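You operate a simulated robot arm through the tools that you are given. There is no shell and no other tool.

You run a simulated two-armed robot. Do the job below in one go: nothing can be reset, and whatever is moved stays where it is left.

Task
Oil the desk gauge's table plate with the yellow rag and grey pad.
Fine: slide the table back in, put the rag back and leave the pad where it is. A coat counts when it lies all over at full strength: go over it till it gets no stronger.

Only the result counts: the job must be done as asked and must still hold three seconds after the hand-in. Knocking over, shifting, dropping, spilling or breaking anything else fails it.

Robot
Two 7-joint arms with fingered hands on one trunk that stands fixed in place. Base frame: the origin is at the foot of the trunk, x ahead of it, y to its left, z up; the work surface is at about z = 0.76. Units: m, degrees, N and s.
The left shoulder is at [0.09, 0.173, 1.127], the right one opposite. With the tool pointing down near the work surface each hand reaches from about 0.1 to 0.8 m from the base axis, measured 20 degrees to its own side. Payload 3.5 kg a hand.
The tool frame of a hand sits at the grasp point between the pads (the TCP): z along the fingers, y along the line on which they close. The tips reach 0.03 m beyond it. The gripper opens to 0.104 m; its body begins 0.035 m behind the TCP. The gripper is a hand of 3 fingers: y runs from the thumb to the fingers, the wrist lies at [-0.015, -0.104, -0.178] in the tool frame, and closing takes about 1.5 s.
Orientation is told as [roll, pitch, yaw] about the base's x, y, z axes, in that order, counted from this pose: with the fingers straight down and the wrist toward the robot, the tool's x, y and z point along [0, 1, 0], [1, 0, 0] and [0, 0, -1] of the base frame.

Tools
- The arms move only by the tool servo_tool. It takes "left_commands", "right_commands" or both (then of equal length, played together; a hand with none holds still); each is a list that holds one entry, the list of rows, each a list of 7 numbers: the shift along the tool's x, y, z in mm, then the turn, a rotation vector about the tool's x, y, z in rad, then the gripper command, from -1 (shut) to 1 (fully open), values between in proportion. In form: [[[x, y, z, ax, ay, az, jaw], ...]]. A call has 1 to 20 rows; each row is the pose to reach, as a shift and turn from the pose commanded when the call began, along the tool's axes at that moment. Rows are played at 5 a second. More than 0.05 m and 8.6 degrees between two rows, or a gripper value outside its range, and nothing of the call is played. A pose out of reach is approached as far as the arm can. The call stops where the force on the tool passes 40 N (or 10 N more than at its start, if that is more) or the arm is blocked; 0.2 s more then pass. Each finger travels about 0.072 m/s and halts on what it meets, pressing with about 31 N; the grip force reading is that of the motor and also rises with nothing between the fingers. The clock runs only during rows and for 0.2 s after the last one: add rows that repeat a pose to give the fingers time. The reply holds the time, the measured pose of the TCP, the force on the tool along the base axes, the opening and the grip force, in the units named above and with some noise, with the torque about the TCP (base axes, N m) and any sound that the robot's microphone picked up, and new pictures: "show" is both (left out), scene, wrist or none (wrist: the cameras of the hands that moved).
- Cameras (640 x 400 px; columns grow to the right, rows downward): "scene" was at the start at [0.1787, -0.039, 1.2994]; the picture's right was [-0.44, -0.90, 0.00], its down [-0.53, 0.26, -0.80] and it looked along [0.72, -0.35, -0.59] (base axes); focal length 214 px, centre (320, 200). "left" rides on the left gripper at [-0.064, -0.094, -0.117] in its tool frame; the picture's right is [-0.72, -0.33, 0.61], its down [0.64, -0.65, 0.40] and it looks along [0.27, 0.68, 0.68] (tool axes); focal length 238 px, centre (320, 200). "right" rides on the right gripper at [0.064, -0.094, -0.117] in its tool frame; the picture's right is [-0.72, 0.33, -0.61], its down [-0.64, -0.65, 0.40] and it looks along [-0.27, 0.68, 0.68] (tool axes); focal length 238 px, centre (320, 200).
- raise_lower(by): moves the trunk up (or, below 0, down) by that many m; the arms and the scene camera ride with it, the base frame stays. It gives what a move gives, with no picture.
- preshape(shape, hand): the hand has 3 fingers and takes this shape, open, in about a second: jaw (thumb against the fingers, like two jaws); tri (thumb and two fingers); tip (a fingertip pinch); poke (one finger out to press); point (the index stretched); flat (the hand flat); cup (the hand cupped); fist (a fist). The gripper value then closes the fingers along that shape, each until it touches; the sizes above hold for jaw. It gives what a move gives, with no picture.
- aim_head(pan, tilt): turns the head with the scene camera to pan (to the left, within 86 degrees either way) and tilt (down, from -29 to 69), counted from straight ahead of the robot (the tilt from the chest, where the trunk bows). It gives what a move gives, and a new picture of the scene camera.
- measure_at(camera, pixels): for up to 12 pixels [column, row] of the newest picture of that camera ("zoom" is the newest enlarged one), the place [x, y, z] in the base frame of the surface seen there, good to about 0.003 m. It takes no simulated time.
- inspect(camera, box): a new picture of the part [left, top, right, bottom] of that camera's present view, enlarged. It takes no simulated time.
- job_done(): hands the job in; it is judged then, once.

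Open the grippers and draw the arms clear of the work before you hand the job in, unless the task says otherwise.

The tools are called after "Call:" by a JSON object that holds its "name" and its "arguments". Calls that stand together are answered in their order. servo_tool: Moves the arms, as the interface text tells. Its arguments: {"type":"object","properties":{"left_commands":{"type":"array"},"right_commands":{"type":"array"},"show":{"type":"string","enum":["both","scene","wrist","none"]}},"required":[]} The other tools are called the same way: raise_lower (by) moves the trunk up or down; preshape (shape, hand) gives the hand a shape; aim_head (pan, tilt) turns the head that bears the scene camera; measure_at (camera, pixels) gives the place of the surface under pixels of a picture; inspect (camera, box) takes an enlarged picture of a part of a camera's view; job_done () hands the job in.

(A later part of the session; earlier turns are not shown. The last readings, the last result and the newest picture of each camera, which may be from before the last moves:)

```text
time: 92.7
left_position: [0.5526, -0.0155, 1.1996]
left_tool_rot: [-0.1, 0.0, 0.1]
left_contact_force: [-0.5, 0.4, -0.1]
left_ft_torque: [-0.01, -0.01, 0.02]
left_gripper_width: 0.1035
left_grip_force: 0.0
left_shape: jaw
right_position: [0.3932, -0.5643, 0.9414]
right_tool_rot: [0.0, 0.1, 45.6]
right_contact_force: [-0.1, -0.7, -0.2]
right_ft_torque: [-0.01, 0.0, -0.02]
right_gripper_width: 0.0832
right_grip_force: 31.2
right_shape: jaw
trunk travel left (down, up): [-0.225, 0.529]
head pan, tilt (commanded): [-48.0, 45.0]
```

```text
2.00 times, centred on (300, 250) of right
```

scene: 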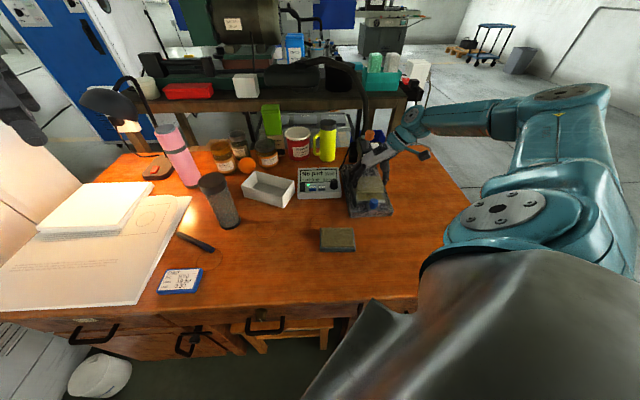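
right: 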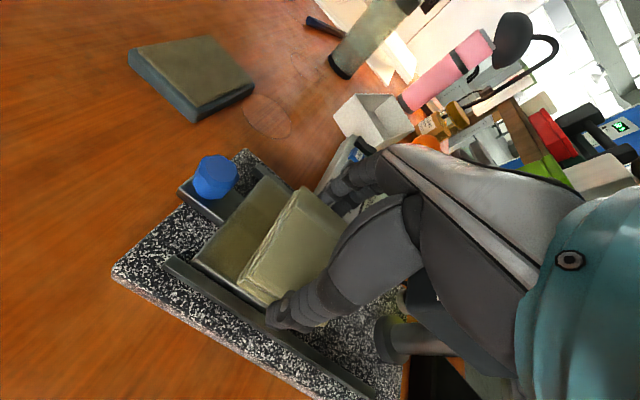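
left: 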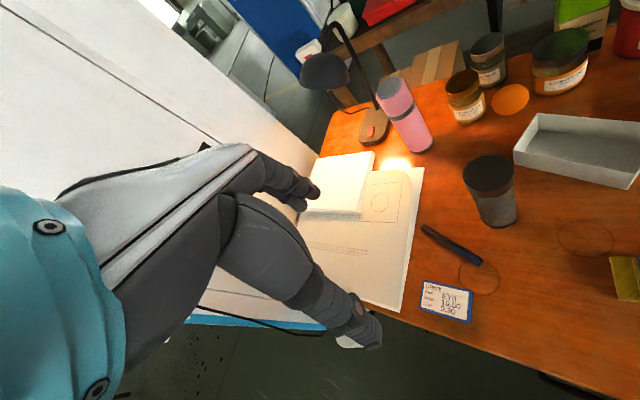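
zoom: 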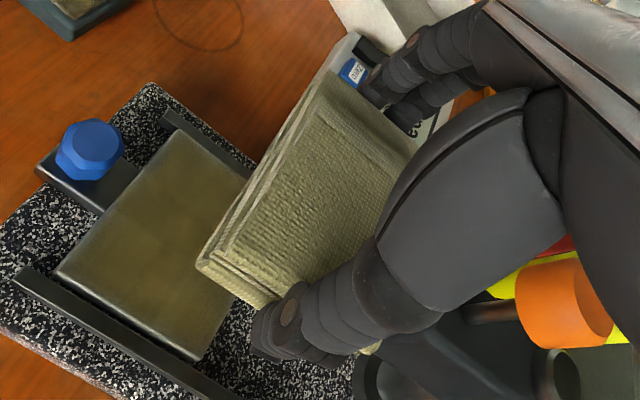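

The coat is unchanged from the previous pass. I look closely at the left and front edges, where the tint fades, to judge whether those strips are really covered.

Call:
{"name": "inspect", "arguments": {"camera": "scene", "box": [352, 182, 372, 204]}}

Call:
{"name": "inspect", "arguments": {"camera": "right", "box": [200, 205, 300, 335]}}

```text
16.00 times, centred on (362, 193) of scene
```

zoom: 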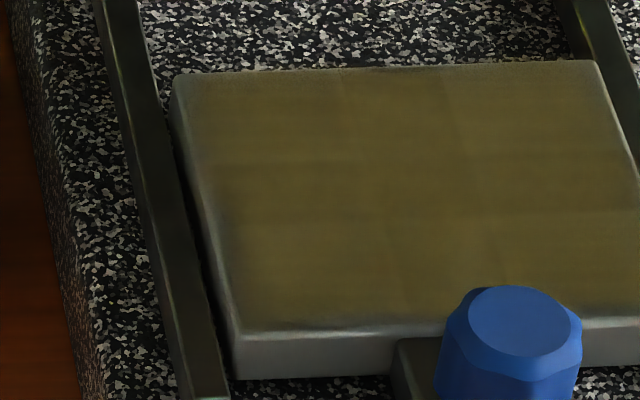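

```text
3.08 times, centred on (250, 270) of right
```

zoom: 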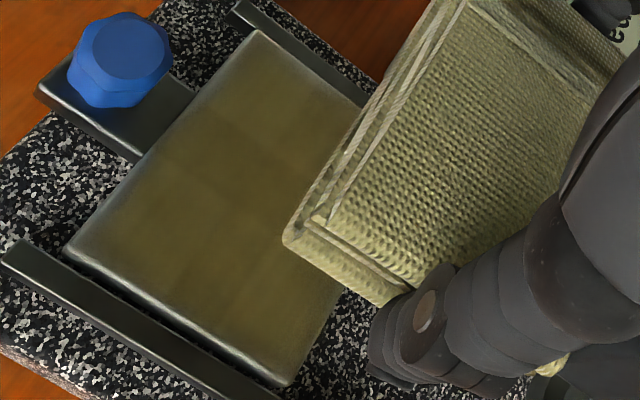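

The fade is the same soft border all round and the pattern has stopped changing, so the coat is at full strength. I now carry the rag back above its original spot (0.453,-0.256), turning to yaw 50°.

Call:
{"name": "servo_tool", "arguments": {"right_commands": [[[21.6, 32.8, 3, 0, 0, -0.01, -0.5], [43.2, 65.6, 6, 0, 0, -0.02, -0.5], [64.8, 98.3, 9, 0, 0, -0.03, -0.5], [86.5, 131.1, 12, 0, 0, -0.04, -0.5], [108, 163.9, 20, 0, 0, -0.05, -0.5], [129.7, 196.7, 28, 0, 0, -0.06, -0.5], [151.3, 229.4, 35, 0, 0, -0.07, -0.5], [172.9, 262.2, 42, 0, 0, -0.077, -0.5], [172.9, 262.2, 42, 0, 0, -0.077, -0.5]]], "show": "both"}}

Call:
{"name": "inspect", "arguments": {"camera": "scene", "box": [250, 150, 370, 270]}}

Call:
{"name": "inspect", "arguments": {"camera": "right", "box": [200, 150, 440, 350]}}

```text
time: 94.7
left_position: [0.5516, -0.0162, 1.2]
left_tool_rot: [-0.1, 0.1, 0.1]
left_contact_force: [-0.4, 0.8, -0.6]
left_ft_torque: [-0.05, -0.02, 0.03]
left_gripper_width: 0.1037
left_grip_force: 0.1
left_shape: jaw
right_position: [0.453, -0.2571, 0.8965]
right_tool_rot: [0.0, 0.1, 49.9]
right_contact_force: [0.0, -1.0, -1.2]
right_ft_torque: [0.01, 0.0, -0.04]
right_gripper_width: 0.0834
right_grip_force: 31.1
right_shape: jaw
trunk travel left (down, up): [-0.225, 0.529]
head pan, tilt (commanded): [-48.0, 45.0]
```

scene: 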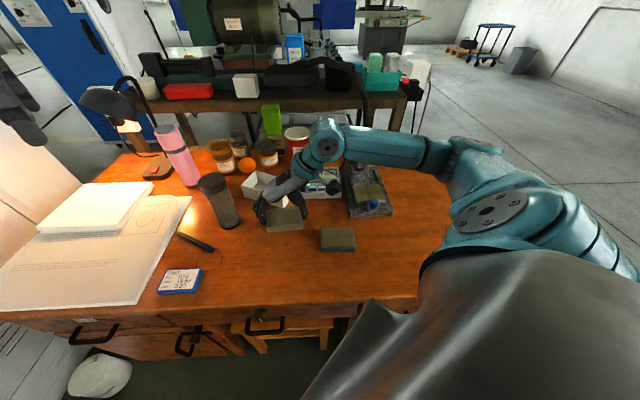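
right: 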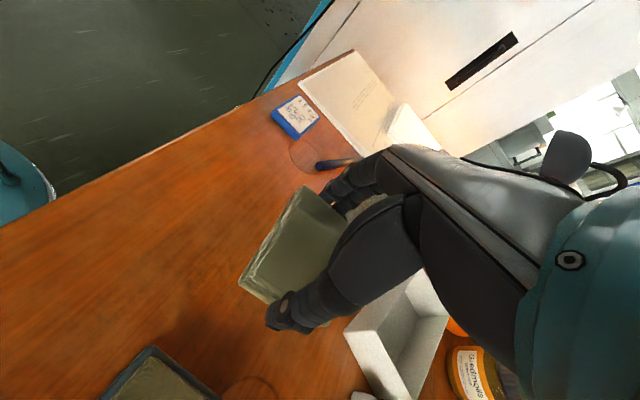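

```text
3.33 times, centred on (310, 210) of scene
```

zoom: 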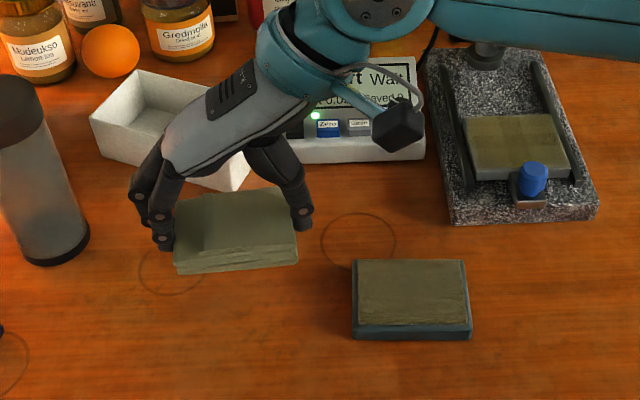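

```text
2.00 times, centred on (320, 250) of right
```

zoom: 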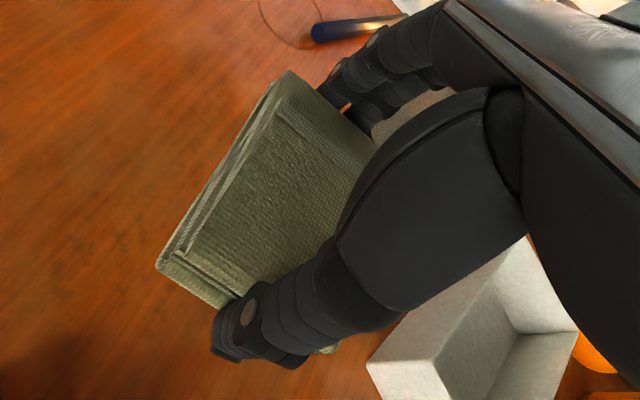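

The rag is above its home spot. I measure its corners in the hand to place it precisely.

Call:
{"name": "measure_at", "arguments": {"camera": "zoom", "pixels": [[288, 76], [175, 250], [165, 262], [370, 140], [260, 170], [230, 300], [218, 304]]}}

Call:
{"name": "inspect", "arguments": {"camera": "scene", "box": [260, 190, 330, 245]}}

```text
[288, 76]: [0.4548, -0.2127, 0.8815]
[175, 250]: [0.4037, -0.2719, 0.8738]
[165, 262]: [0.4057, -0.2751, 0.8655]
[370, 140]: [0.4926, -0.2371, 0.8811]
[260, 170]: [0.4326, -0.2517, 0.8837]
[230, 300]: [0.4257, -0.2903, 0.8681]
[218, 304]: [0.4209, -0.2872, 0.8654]
```

```text
7.27 times, centred on (295, 218) of scene
```

zoom: 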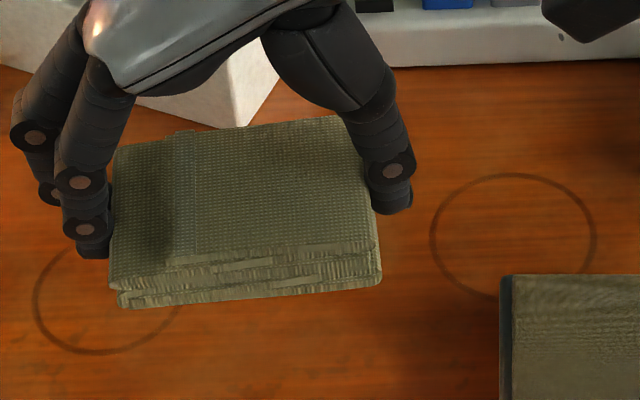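

I take the top corners from this sharper scene zoom too.

Call:
{"name": "measure_at", "arguments": {"camera": "zoom", "pixels": [[118, 152], [342, 122], [372, 236], [116, 276], [118, 300], [376, 280], [240, 200]]}}

```text
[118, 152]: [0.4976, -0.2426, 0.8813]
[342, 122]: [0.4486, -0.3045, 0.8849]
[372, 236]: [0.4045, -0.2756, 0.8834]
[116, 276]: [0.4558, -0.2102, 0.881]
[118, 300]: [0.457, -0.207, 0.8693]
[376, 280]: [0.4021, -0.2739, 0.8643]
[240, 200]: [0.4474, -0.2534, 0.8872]
```

Within about 2 mm of the original outline. I shift (0.9, 1.5) mm and lower to just above the desk.

Call:
{"name": "servo_tool", "arguments": {"right_commands": [[[0.9, 1.5, 30, 0, 0, 0, -0.5], [0.9, 1.5, 65, 0, 0, 0, -0.5], [0.9, 1.5, 88, 0, 0, 0, -0.5], [0.9, 1.5, 95, 0, 0, 0, -0.5], [0.9, 1.5, 95, 0, 0, 0, -0.5]]], "show": "none"}}

```text
time: 95.9
left_position: [0.5518, -0.0154, 1.2011]
left_tool_rot: [0.0, 0.1, -0.1]
left_contact_force: [0.4, 0.1, -0.6]
left_ft_torque: [-0.01, -0.03, 0.0]
left_gripper_width: 0.1036
left_grip_force: 0.1
left_shape: jaw
right_position: [0.4536, -0.2569, 0.8019]
right_tool_rot: [0.0, -0.1, 50.0]
right_contact_force: [-0.2, -0.1, -0.1]
right_ft_torque: [-0.02, -0.01, -0.02]
right_gripper_width: 0.0834
right_grip_force: 31.0
right_shape: jaw
trunk travel left (down, up): [-0.225, 0.529]
head pan, tilt (commanded): [-48.0, 45.0]
```

At z≈0.802 with no contact yet. I lower slowly to touch.

Call:
{"name": "servo_tool", "arguments": {"right_commands": [[[0, 0, 1.5, 0, 0, 0, -0.5], [0, 0, 3, 0, 0, 0, -0.5], [0, 0, 4, 0, 0, 0, -0.5], [0, 0, 4, 0, 0, 0, -0.5]]], "show": "none"}}

```text
time: 96.9
left_position: [0.5515, -0.0154, 1.1998]
left_tool_rot: [0.0, 0.0, 0.1]
left_contact_force: [0.6, 0.2, 0.1]
left_ft_torque: [-0.01, 0.0, 0.02]
left_gripper_width: 0.1032
left_grip_force: 0.0
left_shape: jaw
right_position: [0.453, -0.2552, 0.798]
right_tool_rot: [0.0, 0.0, 50.0]
right_contact_force: [-0.1, 0.7, -0.5]
right_ft_torque: [0.02, -0.04, -0.01]
right_gripper_width: 0.0834
right_grip_force: 31.1
right_shape: jaw
trunk travel left (down, up): [-0.225, 0.529]
head pan, tilt (commanded): [-48.0, 45.0]
```

Still none at 0.798; another 2 mm.

Call:
{"name": "servo_tool", "arguments": {"right_commands": [[[0, 0, 1, 0, 0, 0, -0.5], [0, 0, 2, 0, 0, 0, -0.5], [0, 0, 2, 0, 0, 0, -0.5]]], "show": "none"}}

```text
time: 97.7
left_position: [0.5516, -0.0152, 1.2006]
left_tool_rot: [0.0, 0.0, 0.0]
left_contact_force: [0.4, -0.5, -1.0]
left_ft_torque: [0.0, 0.02, 0.01]
left_gripper_width: 0.1036
left_grip_force: 0.1
left_shape: jaw
right_position: [0.4534, -0.2558, 0.7973]
right_tool_rot: [0.0, -0.1, 50.0]
right_contact_force: [-0.6, -0.6, 1.6]
right_ft_torque: [0.06, -0.08, -0.04]
right_gripper_width: 0.0833
right_grip_force: 30.7
right_shape: jaw
trunk travel left (down, up): [-0.225, 0.529]
head pan, tilt (commanded): [-48.0, 45.0]
```

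Touching at 1.6 N. I settle 0.5 mm more and open the jaw.

Call:
{"name": "servo_tool", "arguments": {"right_commands": [[[0, 0, 0.5, 0, 0, 0, -0.5], [0, 0, 0.5, 0, 0, 0, 0.7], [0, 0, 0.5, 0, 0, 0, 0.85], [0, 0, 0.5, 0, 0, 0, 1.0], [0, 0, 0.5, 0, 0, 0, 1.0], [0, 0, 0.5, 0, 0, 0, 1.0], [0, 0, 0.5, 0, 0, 0, 1.0]]], "show": "none"}}

Call:
{"name": "inspect", "arguments": {"camera": "scene", "box": [250, 190, 370, 270]}}

Call:
{"name": "inspect", "arguments": {"camera": "right", "box": [200, 150, 440, 350]}}

```text
time: 99.3
left_position: [0.5515, -0.0153, 1.2004]
left_tool_rot: [0.0, 0.0, 0.1]
left_contact_force: [-0.3, -0.1, -0.4]
left_ft_torque: [0.0, 0.0, -0.02]
left_gripper_width: 0.1036
left_grip_force: 0.0
left_shape: jaw
right_position: [0.4534, -0.2551, 0.7975]
right_tool_rot: [-0.1, 0.1, 49.9]
right_contact_force: [-0.6, 0.1, -0.4]
right_ft_torque: [0.01, 0.0, -0.03]
right_gripper_width: 0.1037
right_grip_force: 0.0
right_shape: jaw
trunk travel left (down, up): [-0.225, 0.529]
head pan, tilt (commanded): [-48.0, 45.0]
```

```text
5.00 times, centred on (310, 230) of scene
```

zoom: 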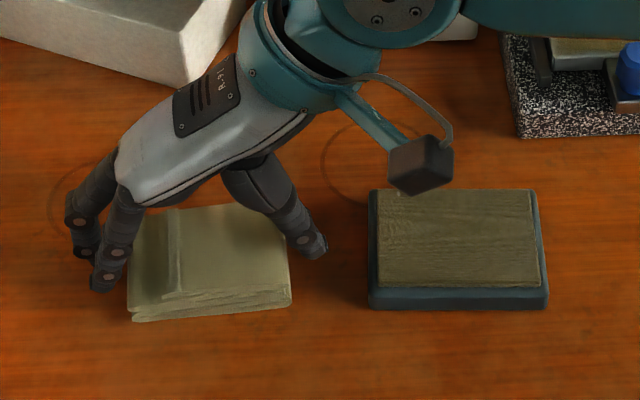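

```text
2.00 times, centred on (320, 250) of right
```

zoom: 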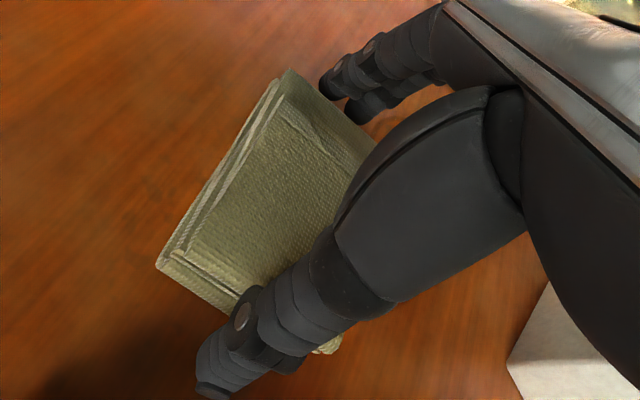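

The rag is released in its original place. I lift straight up clear of it.

Call:
{"name": "servo_tool", "arguments": {"right_commands": [[[0, 0, -15, 0, 0, 0, 1], [0, 0, -45, 0, 0, 0, 1], [0, 0, -85, 0, 0, 0, 1], [0, 0, -130, 0, 0, 0, 1], [0, 0, -175, 0, 0, 0, 1], [0, 0, -200, 0, 0, 0, 1]]], "show": "both"}}

Call:
{"name": "inspect", "arguments": {"camera": "scene", "box": [260, 215, 370, 265]}}

```text
time: 100.7
left_position: [0.5517, -0.0144, 1.2]
left_tool_rot: [0.0, 0.0, 0.0]
left_contact_force: [-0.4, -0.4, 0.7]
left_ft_torque: [-0.01, -0.01, -0.02]
left_gripper_width: 0.1034
left_grip_force: 0.0
left_shape: jaw
right_position: [0.4514, -0.2558, 0.9961]
right_tool_rot: [0.0, 0.0, 49.9]
right_contact_force: [-0.5, 1.1, -0.1]
right_ft_torque: [0.0, 0.02, 0.01]
right_gripper_width: 0.1036
right_grip_force: 0.1
right_shape: jaw
trunk travel left (down, up): [-0.225, 0.529]
head pan, tilt (commanded): [-48.0, 45.0]
```

scene: 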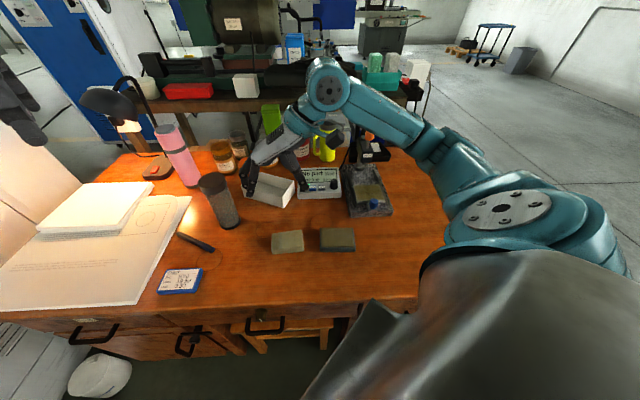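
right: 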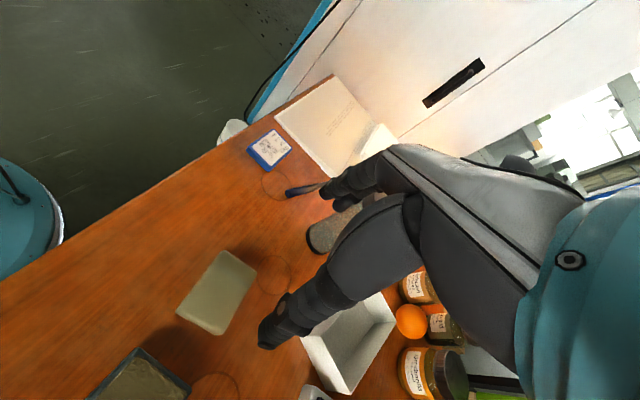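

```text
5.82 times, centred on (315, 240) of scene
```

zoom: 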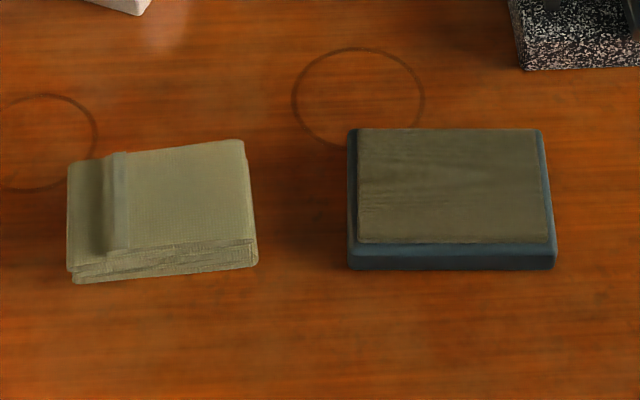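

Rag and pad sit exactly as in the first picture. Now an unobstructed close look at the plate before pushing it in.

Call:
{"name": "inspect", "arguments": {"camera": "scene", "box": [352, 178, 392, 208]}}

Call:
{"name": "inspect", "arguments": {"camera": "scene", "box": [330, 150, 410, 220]}}

```text
13.33 times, centred on (372, 193) of scene
```

zoom: 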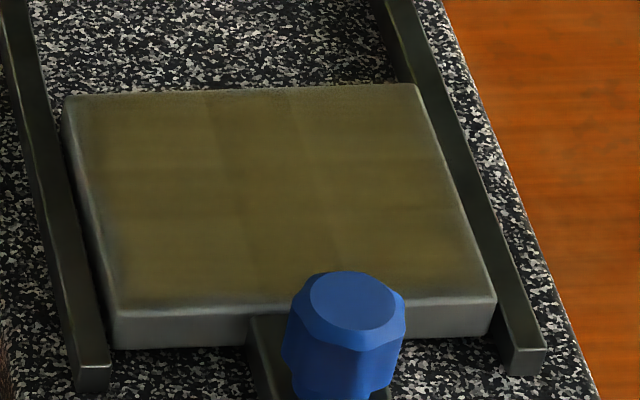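

```text
5.71 times, centred on (370, 185) of scene
```

zoom: 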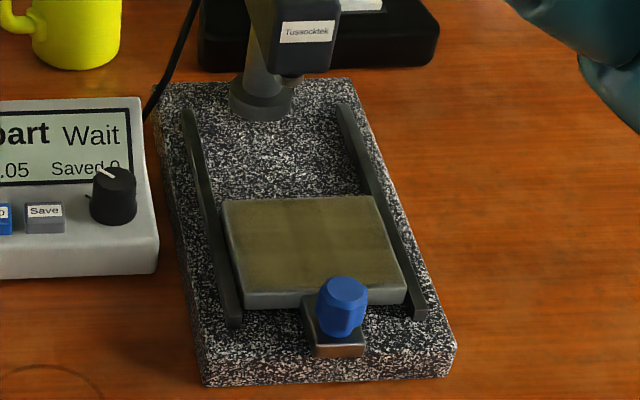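

The coat is even over the whole plate. Next I swing the right hand to a hover in front of the knob, yaw -44°, with the fingers closing so I can push the knob with their backs.

Call:
{"name": "servo_tool", "arguments": {"right_commands": [[[-2.1, -22.1, 4, 0, 0, 0.137, 0.8], [-4.2, -44.2, 8, 0, 0, 0.273, 0.6], [-6.3, -66.3, 12, 0, 0, 0.41, 0.4], [-8.5, -88.4, 15, 0, 0, 0.546, 0.2], [-10.6, -110.5, 19, 0, 0, 0.683, 0], [-12.7, -132.6, 23, 0, 0, 0.82, -0.3], [-14.8, -154.7, 27, 0, 0, 0.956, -0.6], [-16.9, -176.8, 31, 0, 0, 1.093, -1], [-19, -198.9, 34, 0, 0, 1.229, -1], [-21.2, -221, 38, 0, 0, 1.366, -1], [-23.3, -243.1, 42, 0, 0, 1.502, -1], [-25.4, -265.2, 46, 0, 0, 1.639, -1], [-25.4, -265.2, 46, 0, 0, 1.639, -1]]], "show": "both"}}

Call:
{"name": "inspect", "arguments": {"camera": "right", "box": [180, 130, 420, 350]}}

Call:
{"name": "inspect", "arguments": {"camera": "scene", "box": [320, 130, 420, 230]}}

```text
time: 103.5
left_position: [0.5526, -0.0154, 1.1999]
left_tool_rot: [0.1, 0.0, 0.0]
left_contact_force: [-0.4, 0.2, -0.1]
left_ft_torque: [0.02, 0.0, -0.01]
left_gripper_width: 0.1036
left_grip_force: 0.0
left_shape: jaw
right_position: [0.3157, -0.4913, 0.9492]
right_tool_rot: [0.0, 0.1, -44.0]
right_contact_force: [-0.5, 0.0, -0.3]
right_ft_torque: [0.01, -0.02, 0.02]
right_gripper_width: 0.0001
right_grip_force: 30.5
right_shape: jaw
right hand out of reach, approached as far as the arm can: row 7, 8, 9, 10, 11, 12, 13
trunk travel left (down, up): [-0.225, 0.529]
head pan, tilt (commanded): [-48.0, 45.0]
```

scene: 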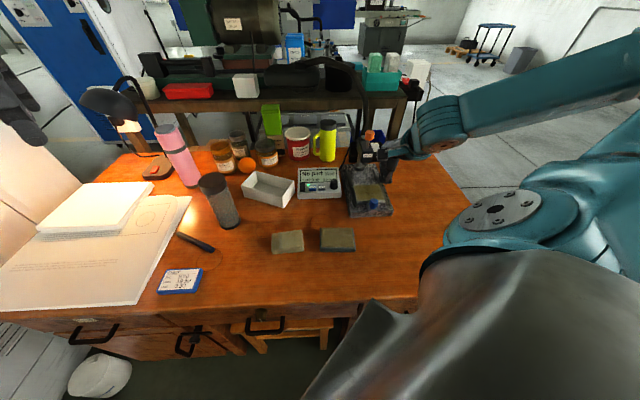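
right: 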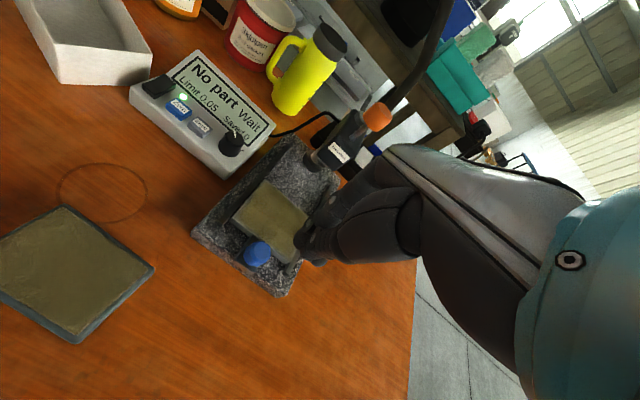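

```text
1.82 times, centred on (300, 240) of right
```

zoom: 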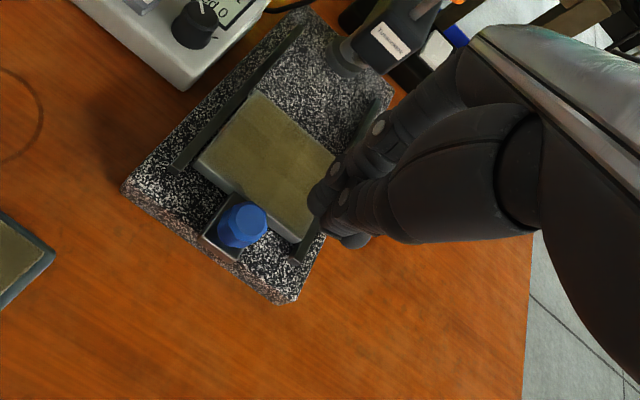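

```text
4.00 times, centred on (370, 180) of scene
```

zoom: 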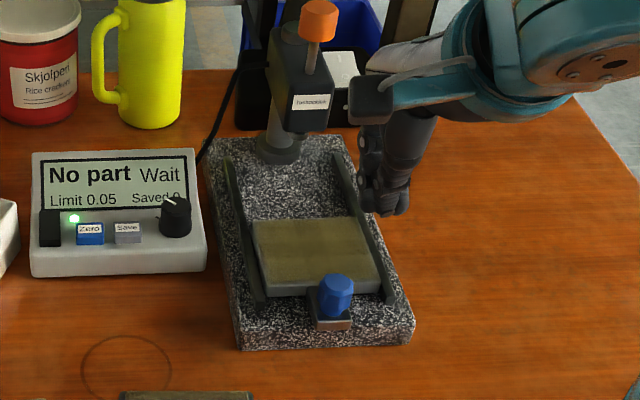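

The arm folds up too tightly this close to the trunk (stopped at (0.316,-0.491)). I raise the trunk 0.12 m to give the right arm room to come in front of the knob.

Call:
{"name": "raise_lower", "arguments": {"by": 0.12}}

```text
time: 105.0
left_position: [0.5527, -0.0152, 1.3203]
left_tool_rot: [0.0, 0.1, 0.1]
left_contact_force: [-0.2, 0.3, 0.7]
left_ft_torque: [-0.02, 0.01, 0.01]
left_gripper_width: 0.1037
left_grip_force: 0.0
left_shape: jaw
right_position: [0.3155, -0.492, 1.0687]
right_tool_rot: [0.0, 0.0, -43.9]
right_contact_force: [-0.6, -0.7, -0.1]
right_ft_torque: [0.02, 0.0, 0.01]
right_gripper_width: 0.0
right_grip_force: 30.7
right_shape: jaw
trunk travel left (down, up): [-0.345, 0.409]
head pan, tilt (commanded): [-48.0, 45.0]
```

With the trunk higher I move to (0.303,-0.471) and down to z≈0.90, in front of the knob.

Call:
{"name": "servo_tool", "arguments": {"right_commands": [[[1.6, -6, 35, 0, 0, 0, -1], [3.3, -12, 75, 0, 0, 0, -1], [5, -18, 115, 0, 0, 0, -1], [6.6, -23.8, 150, 0, 0, 0, -1], [6.6, -23.8, 169, 0, 0, 0, -1], [6.6, -23.8, 169, 0, 0, 0, -1]]], "show": "both"}}

Call:
{"name": "inspect", "arguments": {"camera": "right", "box": [180, 130, 420, 350]}}

Call:
{"name": "inspect", "arguments": {"camera": "scene", "box": [320, 150, 420, 250]}}

```text
time: 106.4
left_position: [0.5513, -0.0167, 1.3213]
left_tool_rot: [-0.1, 0.1, 0.1]
left_contact_force: [-0.4, -0.2, -0.6]
left_ft_torque: [0.02, 0.03, 0.0]
left_gripper_width: 0.1035
left_grip_force: 0.0
left_shape: jaw
right_position: [0.3016, -0.4718, 0.901]
right_tool_rot: [0.1, 0.1, -43.9]
right_contact_force: [0.2, 0.2, 0.1]
right_ft_torque: [-0.01, 0.01, -0.02]
right_gripper_width: 0.0
right_grip_force: 31.2
right_shape: jaw
trunk travel left (down, up): [-0.345, 0.409]
head pan, tilt (commanded): [-48.0, 45.0]
```

scene: 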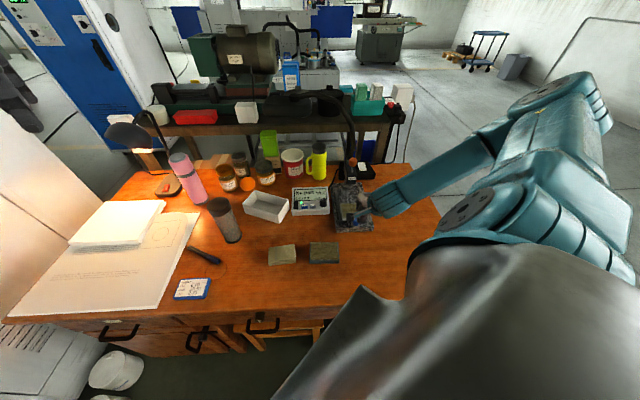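
right: 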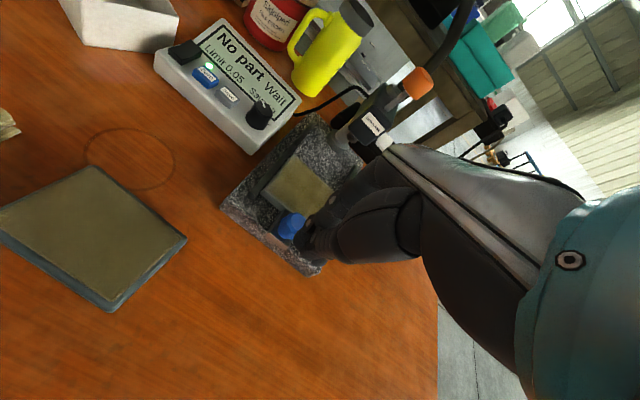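

```text
1.82 times, centred on (300, 240) of right
```

zoom: 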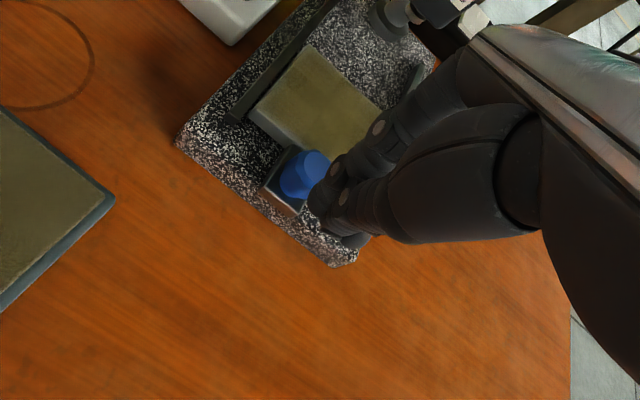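

```text
4.00 times, centred on (370, 200) of scene
```

zoom: 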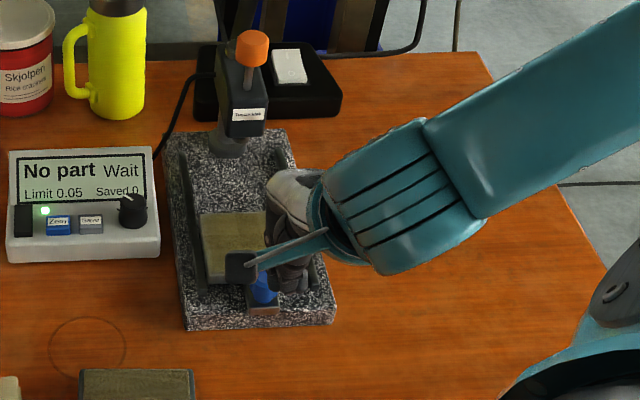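

I check where the closed fingertips and the knob are from the wrist view.

Call:
{"name": "inspect", "arguments": {"camera": "right", "box": [260, 170, 380, 280]}}

```text
3.64 times, centred on (320, 225) of right
```

zoom: 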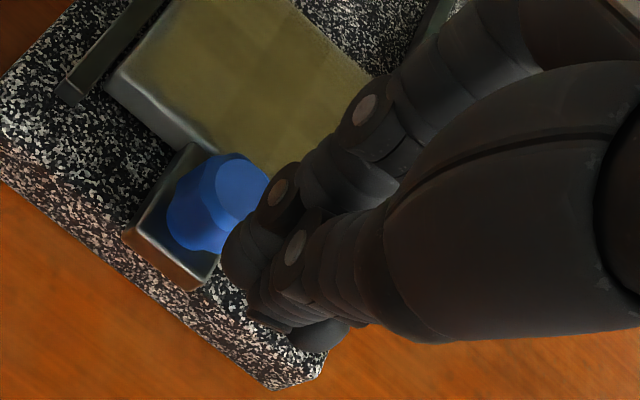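

Call:
{"name": "measure_at", "arguments": {"camera": "zoom", "pixels": [[240, 185], [205, 215], [240, 240], [278, 190], [232, 262], [365, 105], [300, 245], [265, 300], [200, 280], [320, 335], [250, 230]]}}

```text
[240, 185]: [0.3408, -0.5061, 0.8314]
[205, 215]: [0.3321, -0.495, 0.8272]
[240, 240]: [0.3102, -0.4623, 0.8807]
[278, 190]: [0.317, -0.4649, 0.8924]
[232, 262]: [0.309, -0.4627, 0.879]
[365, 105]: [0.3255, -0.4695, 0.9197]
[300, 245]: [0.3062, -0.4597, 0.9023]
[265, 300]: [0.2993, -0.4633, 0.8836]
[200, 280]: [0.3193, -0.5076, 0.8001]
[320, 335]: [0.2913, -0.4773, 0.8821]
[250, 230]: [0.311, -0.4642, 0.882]
```

Closed fingers are ~2 cm in front of the knob. I descend to TCP z≈0.843 (tips ~0.813, above the block).

Call:
{"name": "servo_tool", "arguments": {"right_commands": [[[0, 0, 25, 0, 0, 0, -1], [0, 0, 45, 0, 0, 0, -1], [0, 0, 58, 0, 0, 0, -1], [0, 0, 58, 0, 0, 0, -1]]], "show": "none"}}

Call:
{"name": "inspect", "arguments": {"camera": "right", "box": [240, 150, 400, 300]}}

Call:
{"name": "inspect", "arguments": {"camera": "scene", "box": [320, 170, 400, 240]}}

```text
time: 107.4
left_position: [0.5521, -0.0153, 1.3198]
left_tool_rot: [0.0, 0.0, 0.1]
left_contact_force: [0.2, 1.0, -0.7]
left_ft_torque: [0.01, 0.0, -0.02]
left_gripper_width: 0.1039
left_grip_force: 0.0
left_shape: jaw
right_position: [0.3022, -0.4704, 0.8418]
right_tool_rot: [0.0, -0.1, -43.9]
right_contact_force: [-0.7, 0.0, 0.1]
right_ft_torque: [-0.02, -0.01, 0.0]
right_gripper_width: 0.0001
right_grip_force: 31.5
right_shape: jaw
trunk travel left (down, up): [-0.345, 0.409]
head pan, tilt (commanded): [-48.0, 45.0]
```

```text
2.67 times, centred on (320, 225) of right
```

zoom: 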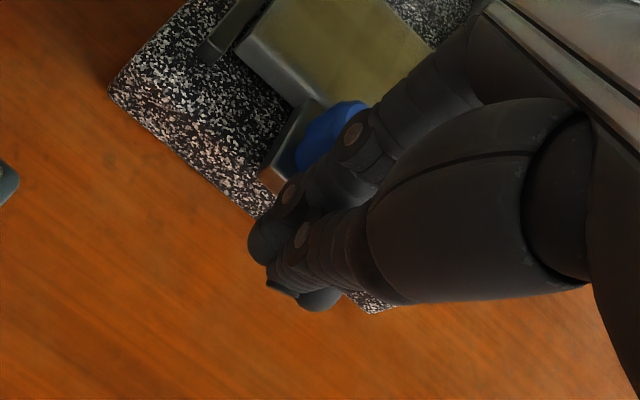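

```text
5.71 times, centred on (360, 205) of scene
```

zoom: 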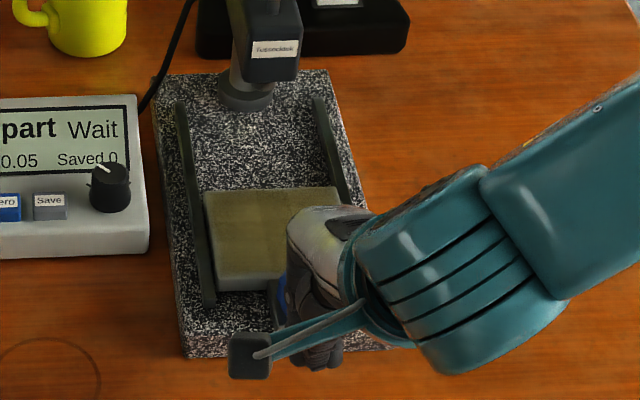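

Clear in front of the knob. I push forward along the rails: 50 mm first, checking contact and that the knob follows.

Call:
{"name": "servo_tool", "arguments": {"right_commands": [[[0, 10, 0, 0, 0, 0, -1], [-0.2, 18, 0, 0, 0, 0, -1], [-0.3, 26, 0, 0, 0, 0, -1], [-0.5, 34, 0, 0, 0, 0, -1], [-0.7, 42, 0, 0, 0, 0, -1], [-0.9, 50, 0, 0, 0, 0, -1]]], "show": "none"}}

Call:
{"name": "inspect", "arguments": {"camera": "right", "box": [240, 150, 400, 300]}}

Call:
{"name": "inspect", "arguments": {"camera": "scene", "box": [320, 170, 400, 240]}}

```text
time: 108.8
left_position: [0.5525, -0.0157, 1.3199]
left_tool_rot: [0.0, 0.0, 0.2]
left_contact_force: [-0.2, 0.0, 0.7]
left_ft_torque: [0.02, 0.03, -0.02]
left_gripper_width: 0.1035
left_grip_force: 0.0
left_shape: jaw
right_position: [0.3375, -0.5069, 0.8429]
right_tool_rot: [0.0, -0.1, -43.9]
right_contact_force: [-0.9, 0.7, 0.5]
right_ft_torque: [-0.03, 0.0, -0.03]
right_gripper_width: 0.0
right_grip_force: 30.9
right_shape: jaw
trunk travel left (down, up): [-0.345, 0.409]
head pan, tilt (commanded): [-48.0, 45.0]
```

```text
2.67 times, centred on (320, 225) of right
```

zoom: 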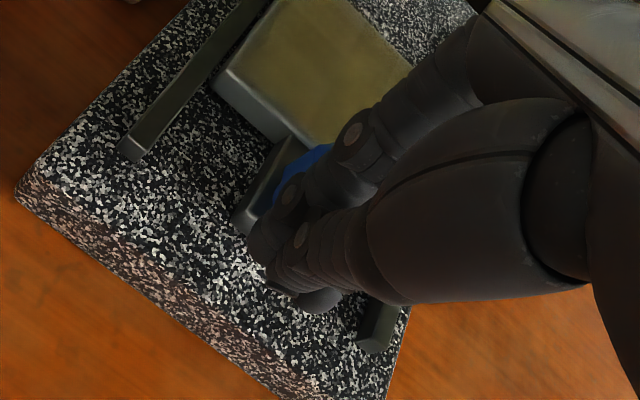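

```text
5.71 times, centred on (360, 205) of scene
```

zoom: 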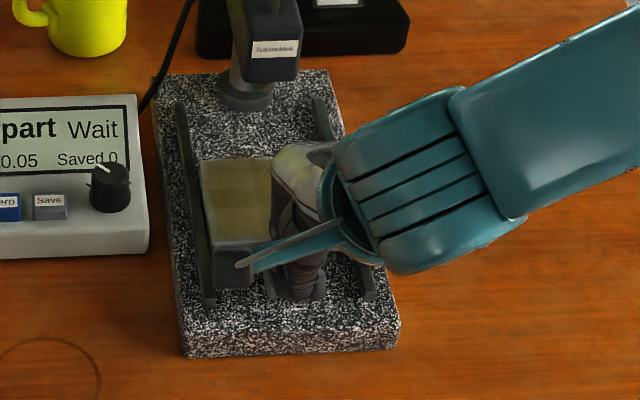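

The table slides in with ~1 N and the head is still clear. I push another 48 mm.

Call:
{"name": "servo_tool", "arguments": {"right_commands": [[[-0.2, 8, 0, 0, 0, 0, -1], [-0.3, 16, 0, 0, 0, 0, -1], [-0.5, 24, 0, 0, 0, 0, -1], [-0.6, 32, 0, 0, 0, 0, -1], [-0.8, 40, 0, 0, 0, 0, -1], [-0.9, 48, 0, 0, 0, 0, -1]]], "show": "none"}}

Call:
{"name": "inspect", "arguments": {"camera": "right", "box": [240, 150, 400, 300]}}

Call:
{"name": "inspect", "arguments": {"camera": "scene", "box": [320, 150, 400, 220]}}

```text
time: 110.2
left_position: [0.5522, -0.0154, 1.32]
left_tool_rot: [0.0, 0.0, 0.1]
left_contact_force: [0.5, 0.4, 0.2]
left_ft_torque: [0.0, -0.02, -0.03]
left_gripper_width: 0.1036
left_grip_force: 0.1
left_shape: jaw
right_position: [0.3719, -0.5395, 0.8427]
right_tool_rot: [0.1, -0.1, -43.9]
right_contact_force: [-0.8, -0.2, 0.8]
right_ft_torque: [0.0, 0.01, 0.01]
right_gripper_width: 0.0001
right_grip_force: 31.4
right_shape: jaw
trunk travel left (down, up): [-0.345, 0.409]
head pan, tilt (commanded): [-48.0, 45.0]
```

```text
2.67 times, centred on (320, 225) of right
```

zoom: 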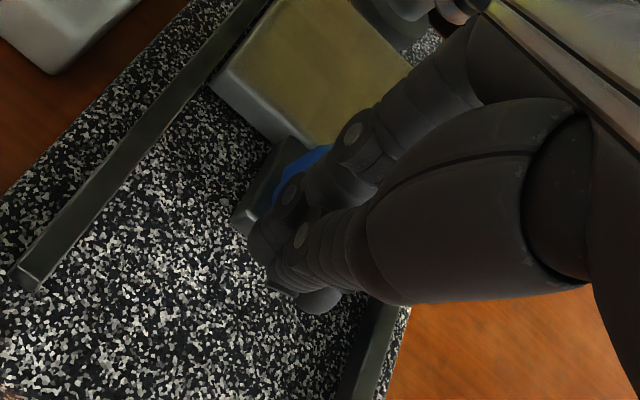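

```text
5.71 times, centred on (360, 185) of scene
```

zoom: 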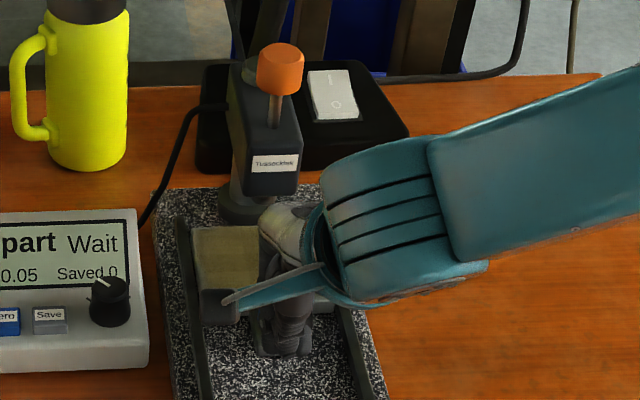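

Roughly 17 mm to go. I push 10 mm more and measure the plate's corners against the starting values.

Call:
{"name": "servo_tool", "arguments": {"right_commands": [[[-0.1, 5, 0, 0, 0, 0, -1], [-0.2, 10, 0, 0, 0, 0, -1], [-0.2, 10, 0, 0, 0, 0, -1]]], "show": "none"}}

Call:
{"name": "inspect", "arguments": {"camera": "scene", "box": [325, 165, 375, 210]}}

```text
time: 111.0
left_position: [0.5514, -0.0164, 1.3207]
left_tool_rot: [0.0, 0.0, 0.1]
left_contact_force: [0.3, 0.5, -0.5]
left_ft_torque: [-0.01, 0.0, -0.03]
left_gripper_width: 0.1037
left_grip_force: 0.0
left_shape: jaw
right_position: [0.3799, -0.5456, 0.8422]
right_tool_rot: [0.0, 0.0, -44.0]
right_contact_force: [-0.3, -0.5, 0.0]
right_ft_torque: [0.02, -0.01, -0.02]
right_gripper_width: 0.0
right_grip_force: 30.9
right_shape: jaw
trunk travel left (down, up): [-0.345, 0.409]
head pan, tilt (commanded): [-48.0, 45.0]
```

```text
8.89 times, centred on (350, 188) of scene
```

zoom: 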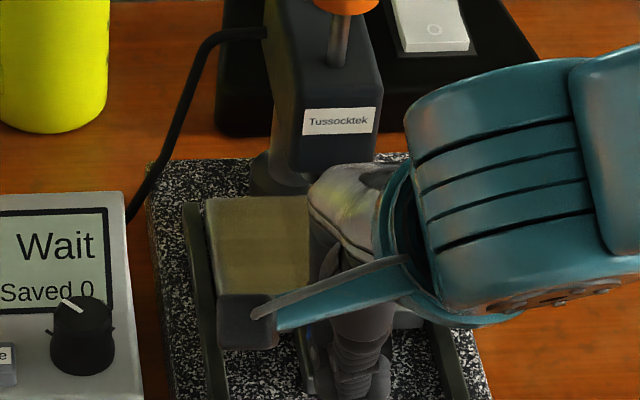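

Call:
{"name": "measure_at", "arguments": {"camera": "zoom", "pixels": [[208, 202], [222, 290], [300, 202], [206, 200], [260, 240], [188, 208], [155, 165], [225, 270]]}}

```text
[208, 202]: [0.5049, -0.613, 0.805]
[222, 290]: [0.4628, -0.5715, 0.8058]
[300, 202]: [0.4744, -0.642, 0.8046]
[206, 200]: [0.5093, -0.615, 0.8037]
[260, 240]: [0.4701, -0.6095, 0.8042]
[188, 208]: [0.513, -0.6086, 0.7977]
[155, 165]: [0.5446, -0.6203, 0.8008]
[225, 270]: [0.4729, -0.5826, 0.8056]
```

The rear-left corner reads (0.505,-0.613), already about the starting value. I creep forward 2 mm at a time to feel for the end stop.

Call:
{"name": "servo_tool", "arguments": {"right_commands": [[[0, 1, 0, 0, 0, 0, -1], [0, 2, 0, 0, 0, 0, -1], [0, 2, 0, 0, 0, 0, -1]]], "show": "none"}}

```text
time: 111.8
left_position: [0.5518, -0.0169, 1.3204]
left_tool_rot: [-0.1, -0.1, 0.2]
left_contact_force: [0.3, -0.3, 0.2]
left_ft_torque: [-0.01, 0.03, 0.0]
left_gripper_width: 0.1037
left_grip_force: 0.1
left_shape: jaw
right_position: [0.3803, -0.5482, 0.8424]
right_tool_rot: [0.0, 0.0, -43.9]
right_contact_force: [0.6, -0.5, 0.3]
right_ft_torque: [0.03, 0.02, -0.01]
right_gripper_width: 0.0
right_grip_force: 30.8
right_shape: jaw
trunk travel left (down, up): [-0.345, 0.409]
head pan, tilt (commanded): [-48.0, 45.0]
```

No resistance yet. I creep another 3 mm.

Call:
{"name": "servo_tool", "arguments": {"right_commands": [[[0, 1.5, 0, 0, 0, 0, -1], [0, 3, 0, 0, 0, 0, -1], [0, 3, 0, 0, 0, 0, -1]]], "show": "none"}}

Call:
{"name": "inspect", "arguments": {"camera": "scene", "box": [325, 165, 375, 210]}}

Call:
{"name": "inspect", "arguments": {"camera": "right", "box": [240, 150, 400, 300]}}

```text
time: 112.6
left_position: [0.5518, -0.0157, 1.3205]
left_tool_rot: [0.0, 0.0, 0.1]
left_contact_force: [-0.6, 0.6, -0.5]
left_ft_torque: [0.0, -0.03, -0.04]
left_gripper_width: 0.1037
left_grip_force: 0.1
left_shape: jaw
right_position: [0.3834, -0.5499, 0.8429]
right_tool_rot: [0.0, 0.0, -43.9]
right_contact_force: [-0.5, 0.3, -0.1]
right_ft_torque: [-0.01, -0.03, 0.03]
right_gripper_width: 0.0
right_grip_force: 30.7
right_shape: jaw
trunk travel left (down, up): [-0.345, 0.409]
head pan, tilt (commanded): [-48.0, 45.0]
```

```text
8.89 times, centred on (350, 188) of scene
```

zoom: 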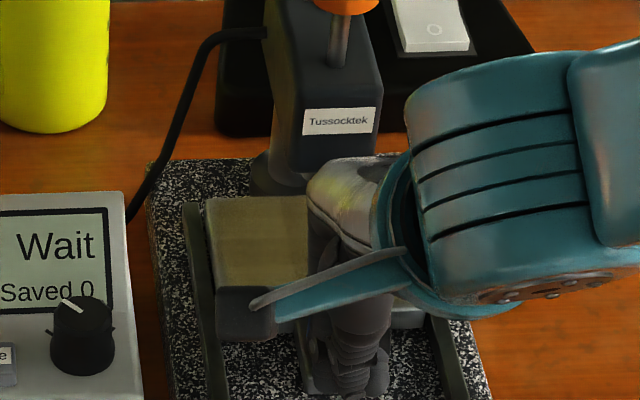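

```text
2.67 times, centred on (320, 225) of right
```

zoom: 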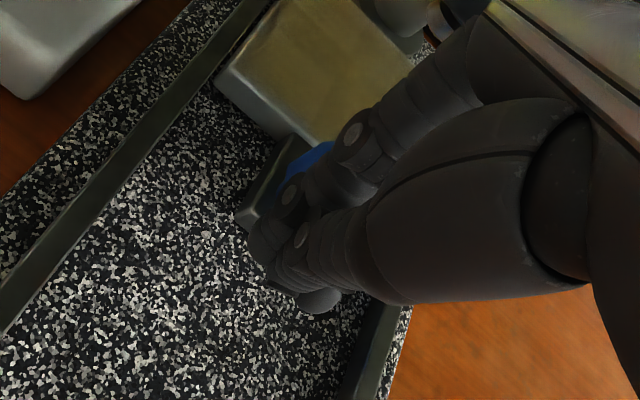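

The plate corner at (206,200) did not move with the last 5 mm, so the table had coasted ahead to its rear end. I creep on until the fingers actually feel the knob, to seat it.

Call:
{"name": "servo_tool", "arguments": {"right_commands": [[[0, 1.5, 0, 0, 0, 0, -1], [0, 3, 0, 0, 0, 0, -1], [0, 3, 0, 0, 0, 0, -1]]], "show": "none"}}

Call:
{"name": "inspect", "arguments": {"camera": "right", "box": [240, 150, 400, 300]}}

```text
time: 113.4
left_position: [0.5512, -0.0153, 1.3201]
left_tool_rot: [0.0, 0.0, 0.1]
left_contact_force: [0.0, -0.3, 0.2]
left_ft_torque: [0.02, -0.02, 0.0]
left_gripper_width: 0.1035
left_grip_force: 0.2
left_shape: jaw
right_position: [0.3837, -0.5527, 0.8419]
right_tool_rot: [0.0, 0.1, -43.8]
right_contact_force: [-2.5, 3.0, 1.8]
right_ft_torque: [0.04, 0.03, -0.05]
right_gripper_width: 0.0
right_grip_force: 31.7
right_shape: jaw
trunk travel left (down, up): [-0.345, 0.409]
head pan, tilt (commanded): [-48.0, 45.0]
```

```text
2.67 times, centred on (320, 225) of right
```

zoom: 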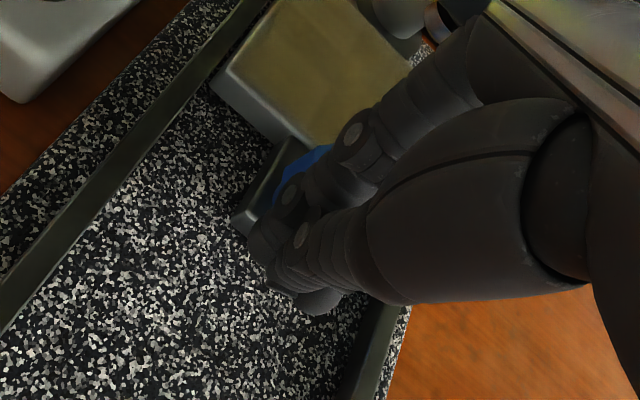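

Now ~4 N resists along the rail. One more millimetre to confirm that it's a firm stop.

Call:
{"name": "servo_tool", "arguments": {"right_commands": [[[0, 0.5, 0, 0, 0, 0, -1], [0, 1, 0, 0, 0, 0, -1], [0, 1, 0, 0, 0, 0, -1]]], "show": "none"}}

Call:
{"name": "inspect", "arguments": {"camera": "scene", "box": [325, 165, 375, 210]}}

Call:
{"name": "measure_at", "arguments": {"camera": "zoom", "pixels": [[208, 202], [222, 288], [300, 202], [206, 200], [188, 208], [155, 165]]}}

```text
time: 114.2
left_position: [0.5503, -0.015, 1.3202]
left_tool_rot: [0.0, 0.0, 0.1]
left_contact_force: [0.2, -0.3, 0.7]
left_ft_torque: [0.02, -0.03, 0.01]
left_gripper_width: 0.1033
left_grip_force: 0.0
left_shape: jaw
right_position: [0.3846, -0.5531, 0.8418]
right_tool_rot: [-0.1, 0.0, -43.9]
right_contact_force: [-6.5, 2.2, 2.1]
right_ft_torque: [0.0, 0.07, -0.13]
right_gripper_width: 0.0
right_grip_force: 31.5
right_shape: jaw
trunk travel left (down, up): [-0.345, 0.409]
head pan, tilt (commanded): [-48.0, 45.0]
```

```text
8.89 times, centred on (350, 188) of scene
```

zoom: 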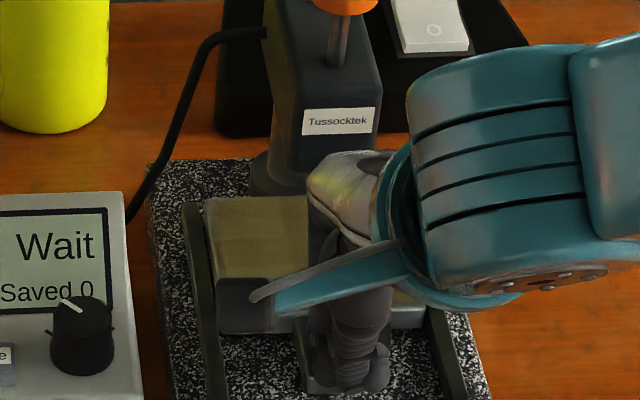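

```text
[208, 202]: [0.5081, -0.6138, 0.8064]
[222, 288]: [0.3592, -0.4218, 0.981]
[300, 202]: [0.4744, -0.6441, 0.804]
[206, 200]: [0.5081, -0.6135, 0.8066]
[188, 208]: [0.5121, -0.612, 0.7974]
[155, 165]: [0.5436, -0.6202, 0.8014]
```

A firm stop (≈7 N) with the plate at its starting position. I back the fingers straight off the knob and then rise clear.

Call:
{"name": "servo_tool", "arguments": {"right_commands": [[[0, -5, 0, 0, 0, 0, -1], [0, -15, 0, 0, 0, 0, -1], [0, -30, -5, 0, 0, 0, -1], [0, -45, -35, 0, 0, 0, -0.5], [0, -55, -75, 0, 0, 0, 0], [0, -60, -115, 0, 0, 0, 0.5], [0, -60, -155, 0, 0, 0, 1], [0, -60, -190, 0, 0, 0, 1]]], "show": "both"}}

Call:
{"name": "inspect", "arguments": {"camera": "scene", "box": [310, 155, 390, 235]}}

Call:
{"name": "inspect", "arguments": {"camera": "right", "box": [180, 100, 400, 300]}}

```text
time: 116.0
left_position: [0.5499, -0.0147, 1.3208]
left_tool_rot: [0.0, 0.0, 0.1]
left_contact_force: [0.7, 0.5, -0.2]
left_ft_torque: [-0.01, 0.0, 0.01]
left_gripper_width: 0.1035
left_grip_force: 0.1
left_shape: jaw
right_position: [0.3403, -0.5122, 1.0335]
right_tool_rot: [-0.1, 0.0, -44.0]
right_contact_force: [-0.4, -0.3, -0.3]
right_ft_torque: [0.0, 0.02, -0.04]
right_gripper_width: 0.1035
right_grip_force: 0.1
right_shape: jaw
trunk travel left (down, up): [-0.345, 0.409]
head pan, tilt (commanded): [-48.0, 45.0]
```

scene: 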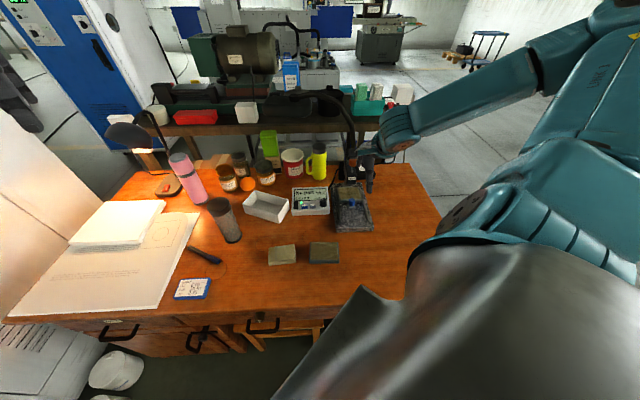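
right: 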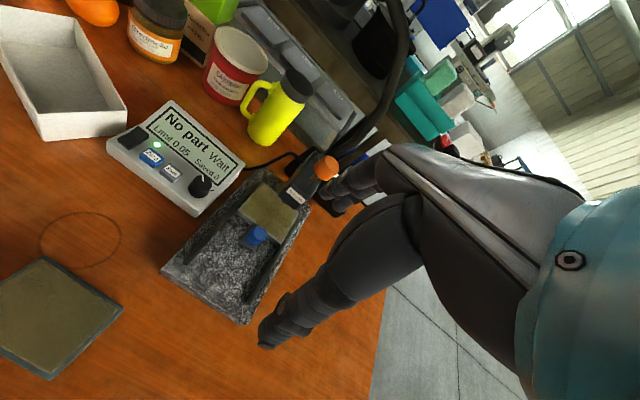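

```text
5.00 times, centred on (350, 195) of scene
```

zoom: 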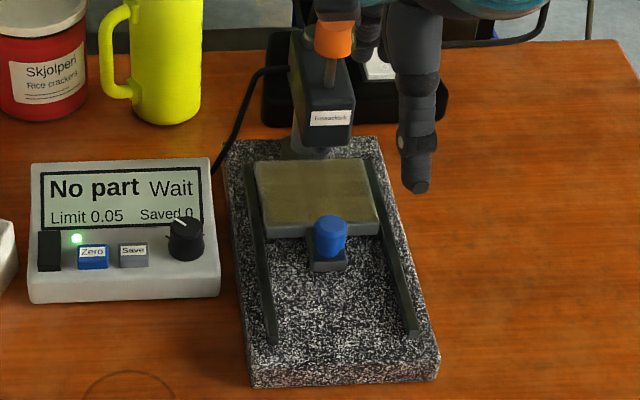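

```text
2.00 times, centred on (290, 200) of right
```

zoom: 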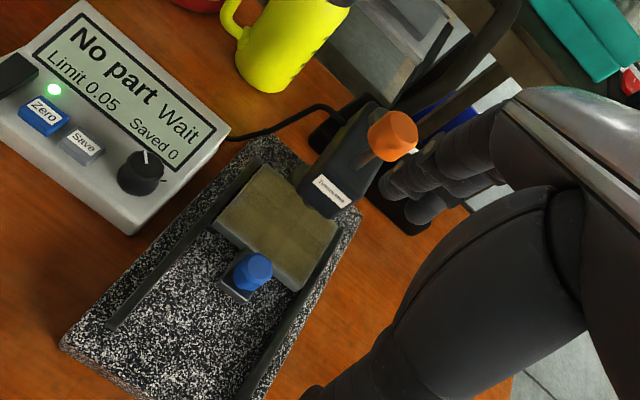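

The table is in and the hand is clear. I measure knob and plate against their starting positions and look closely at the coat.

Call:
{"name": "inspect", "arguments": {"camera": "scene", "box": [330, 180, 370, 215]}}

Call:
{"name": "inspect", "arguments": {"camera": "right", "box": [220, 160, 320, 260]}}

```text
11.43 times, centred on (350, 198) of scene
```

zoom: 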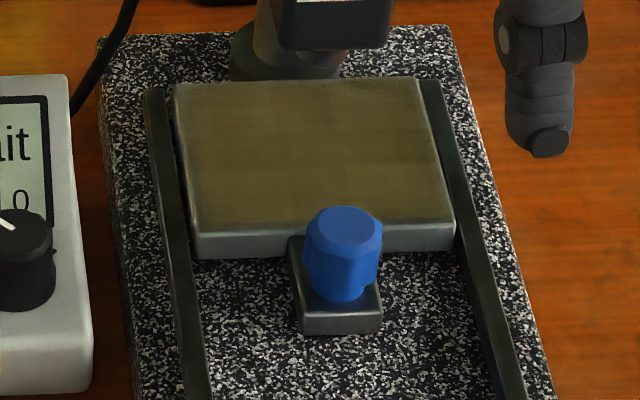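

```text
4.00 times, centred on (270, 210) of right
```

zoom: 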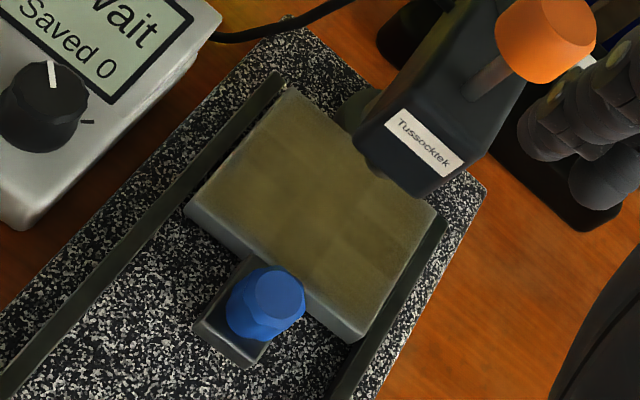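

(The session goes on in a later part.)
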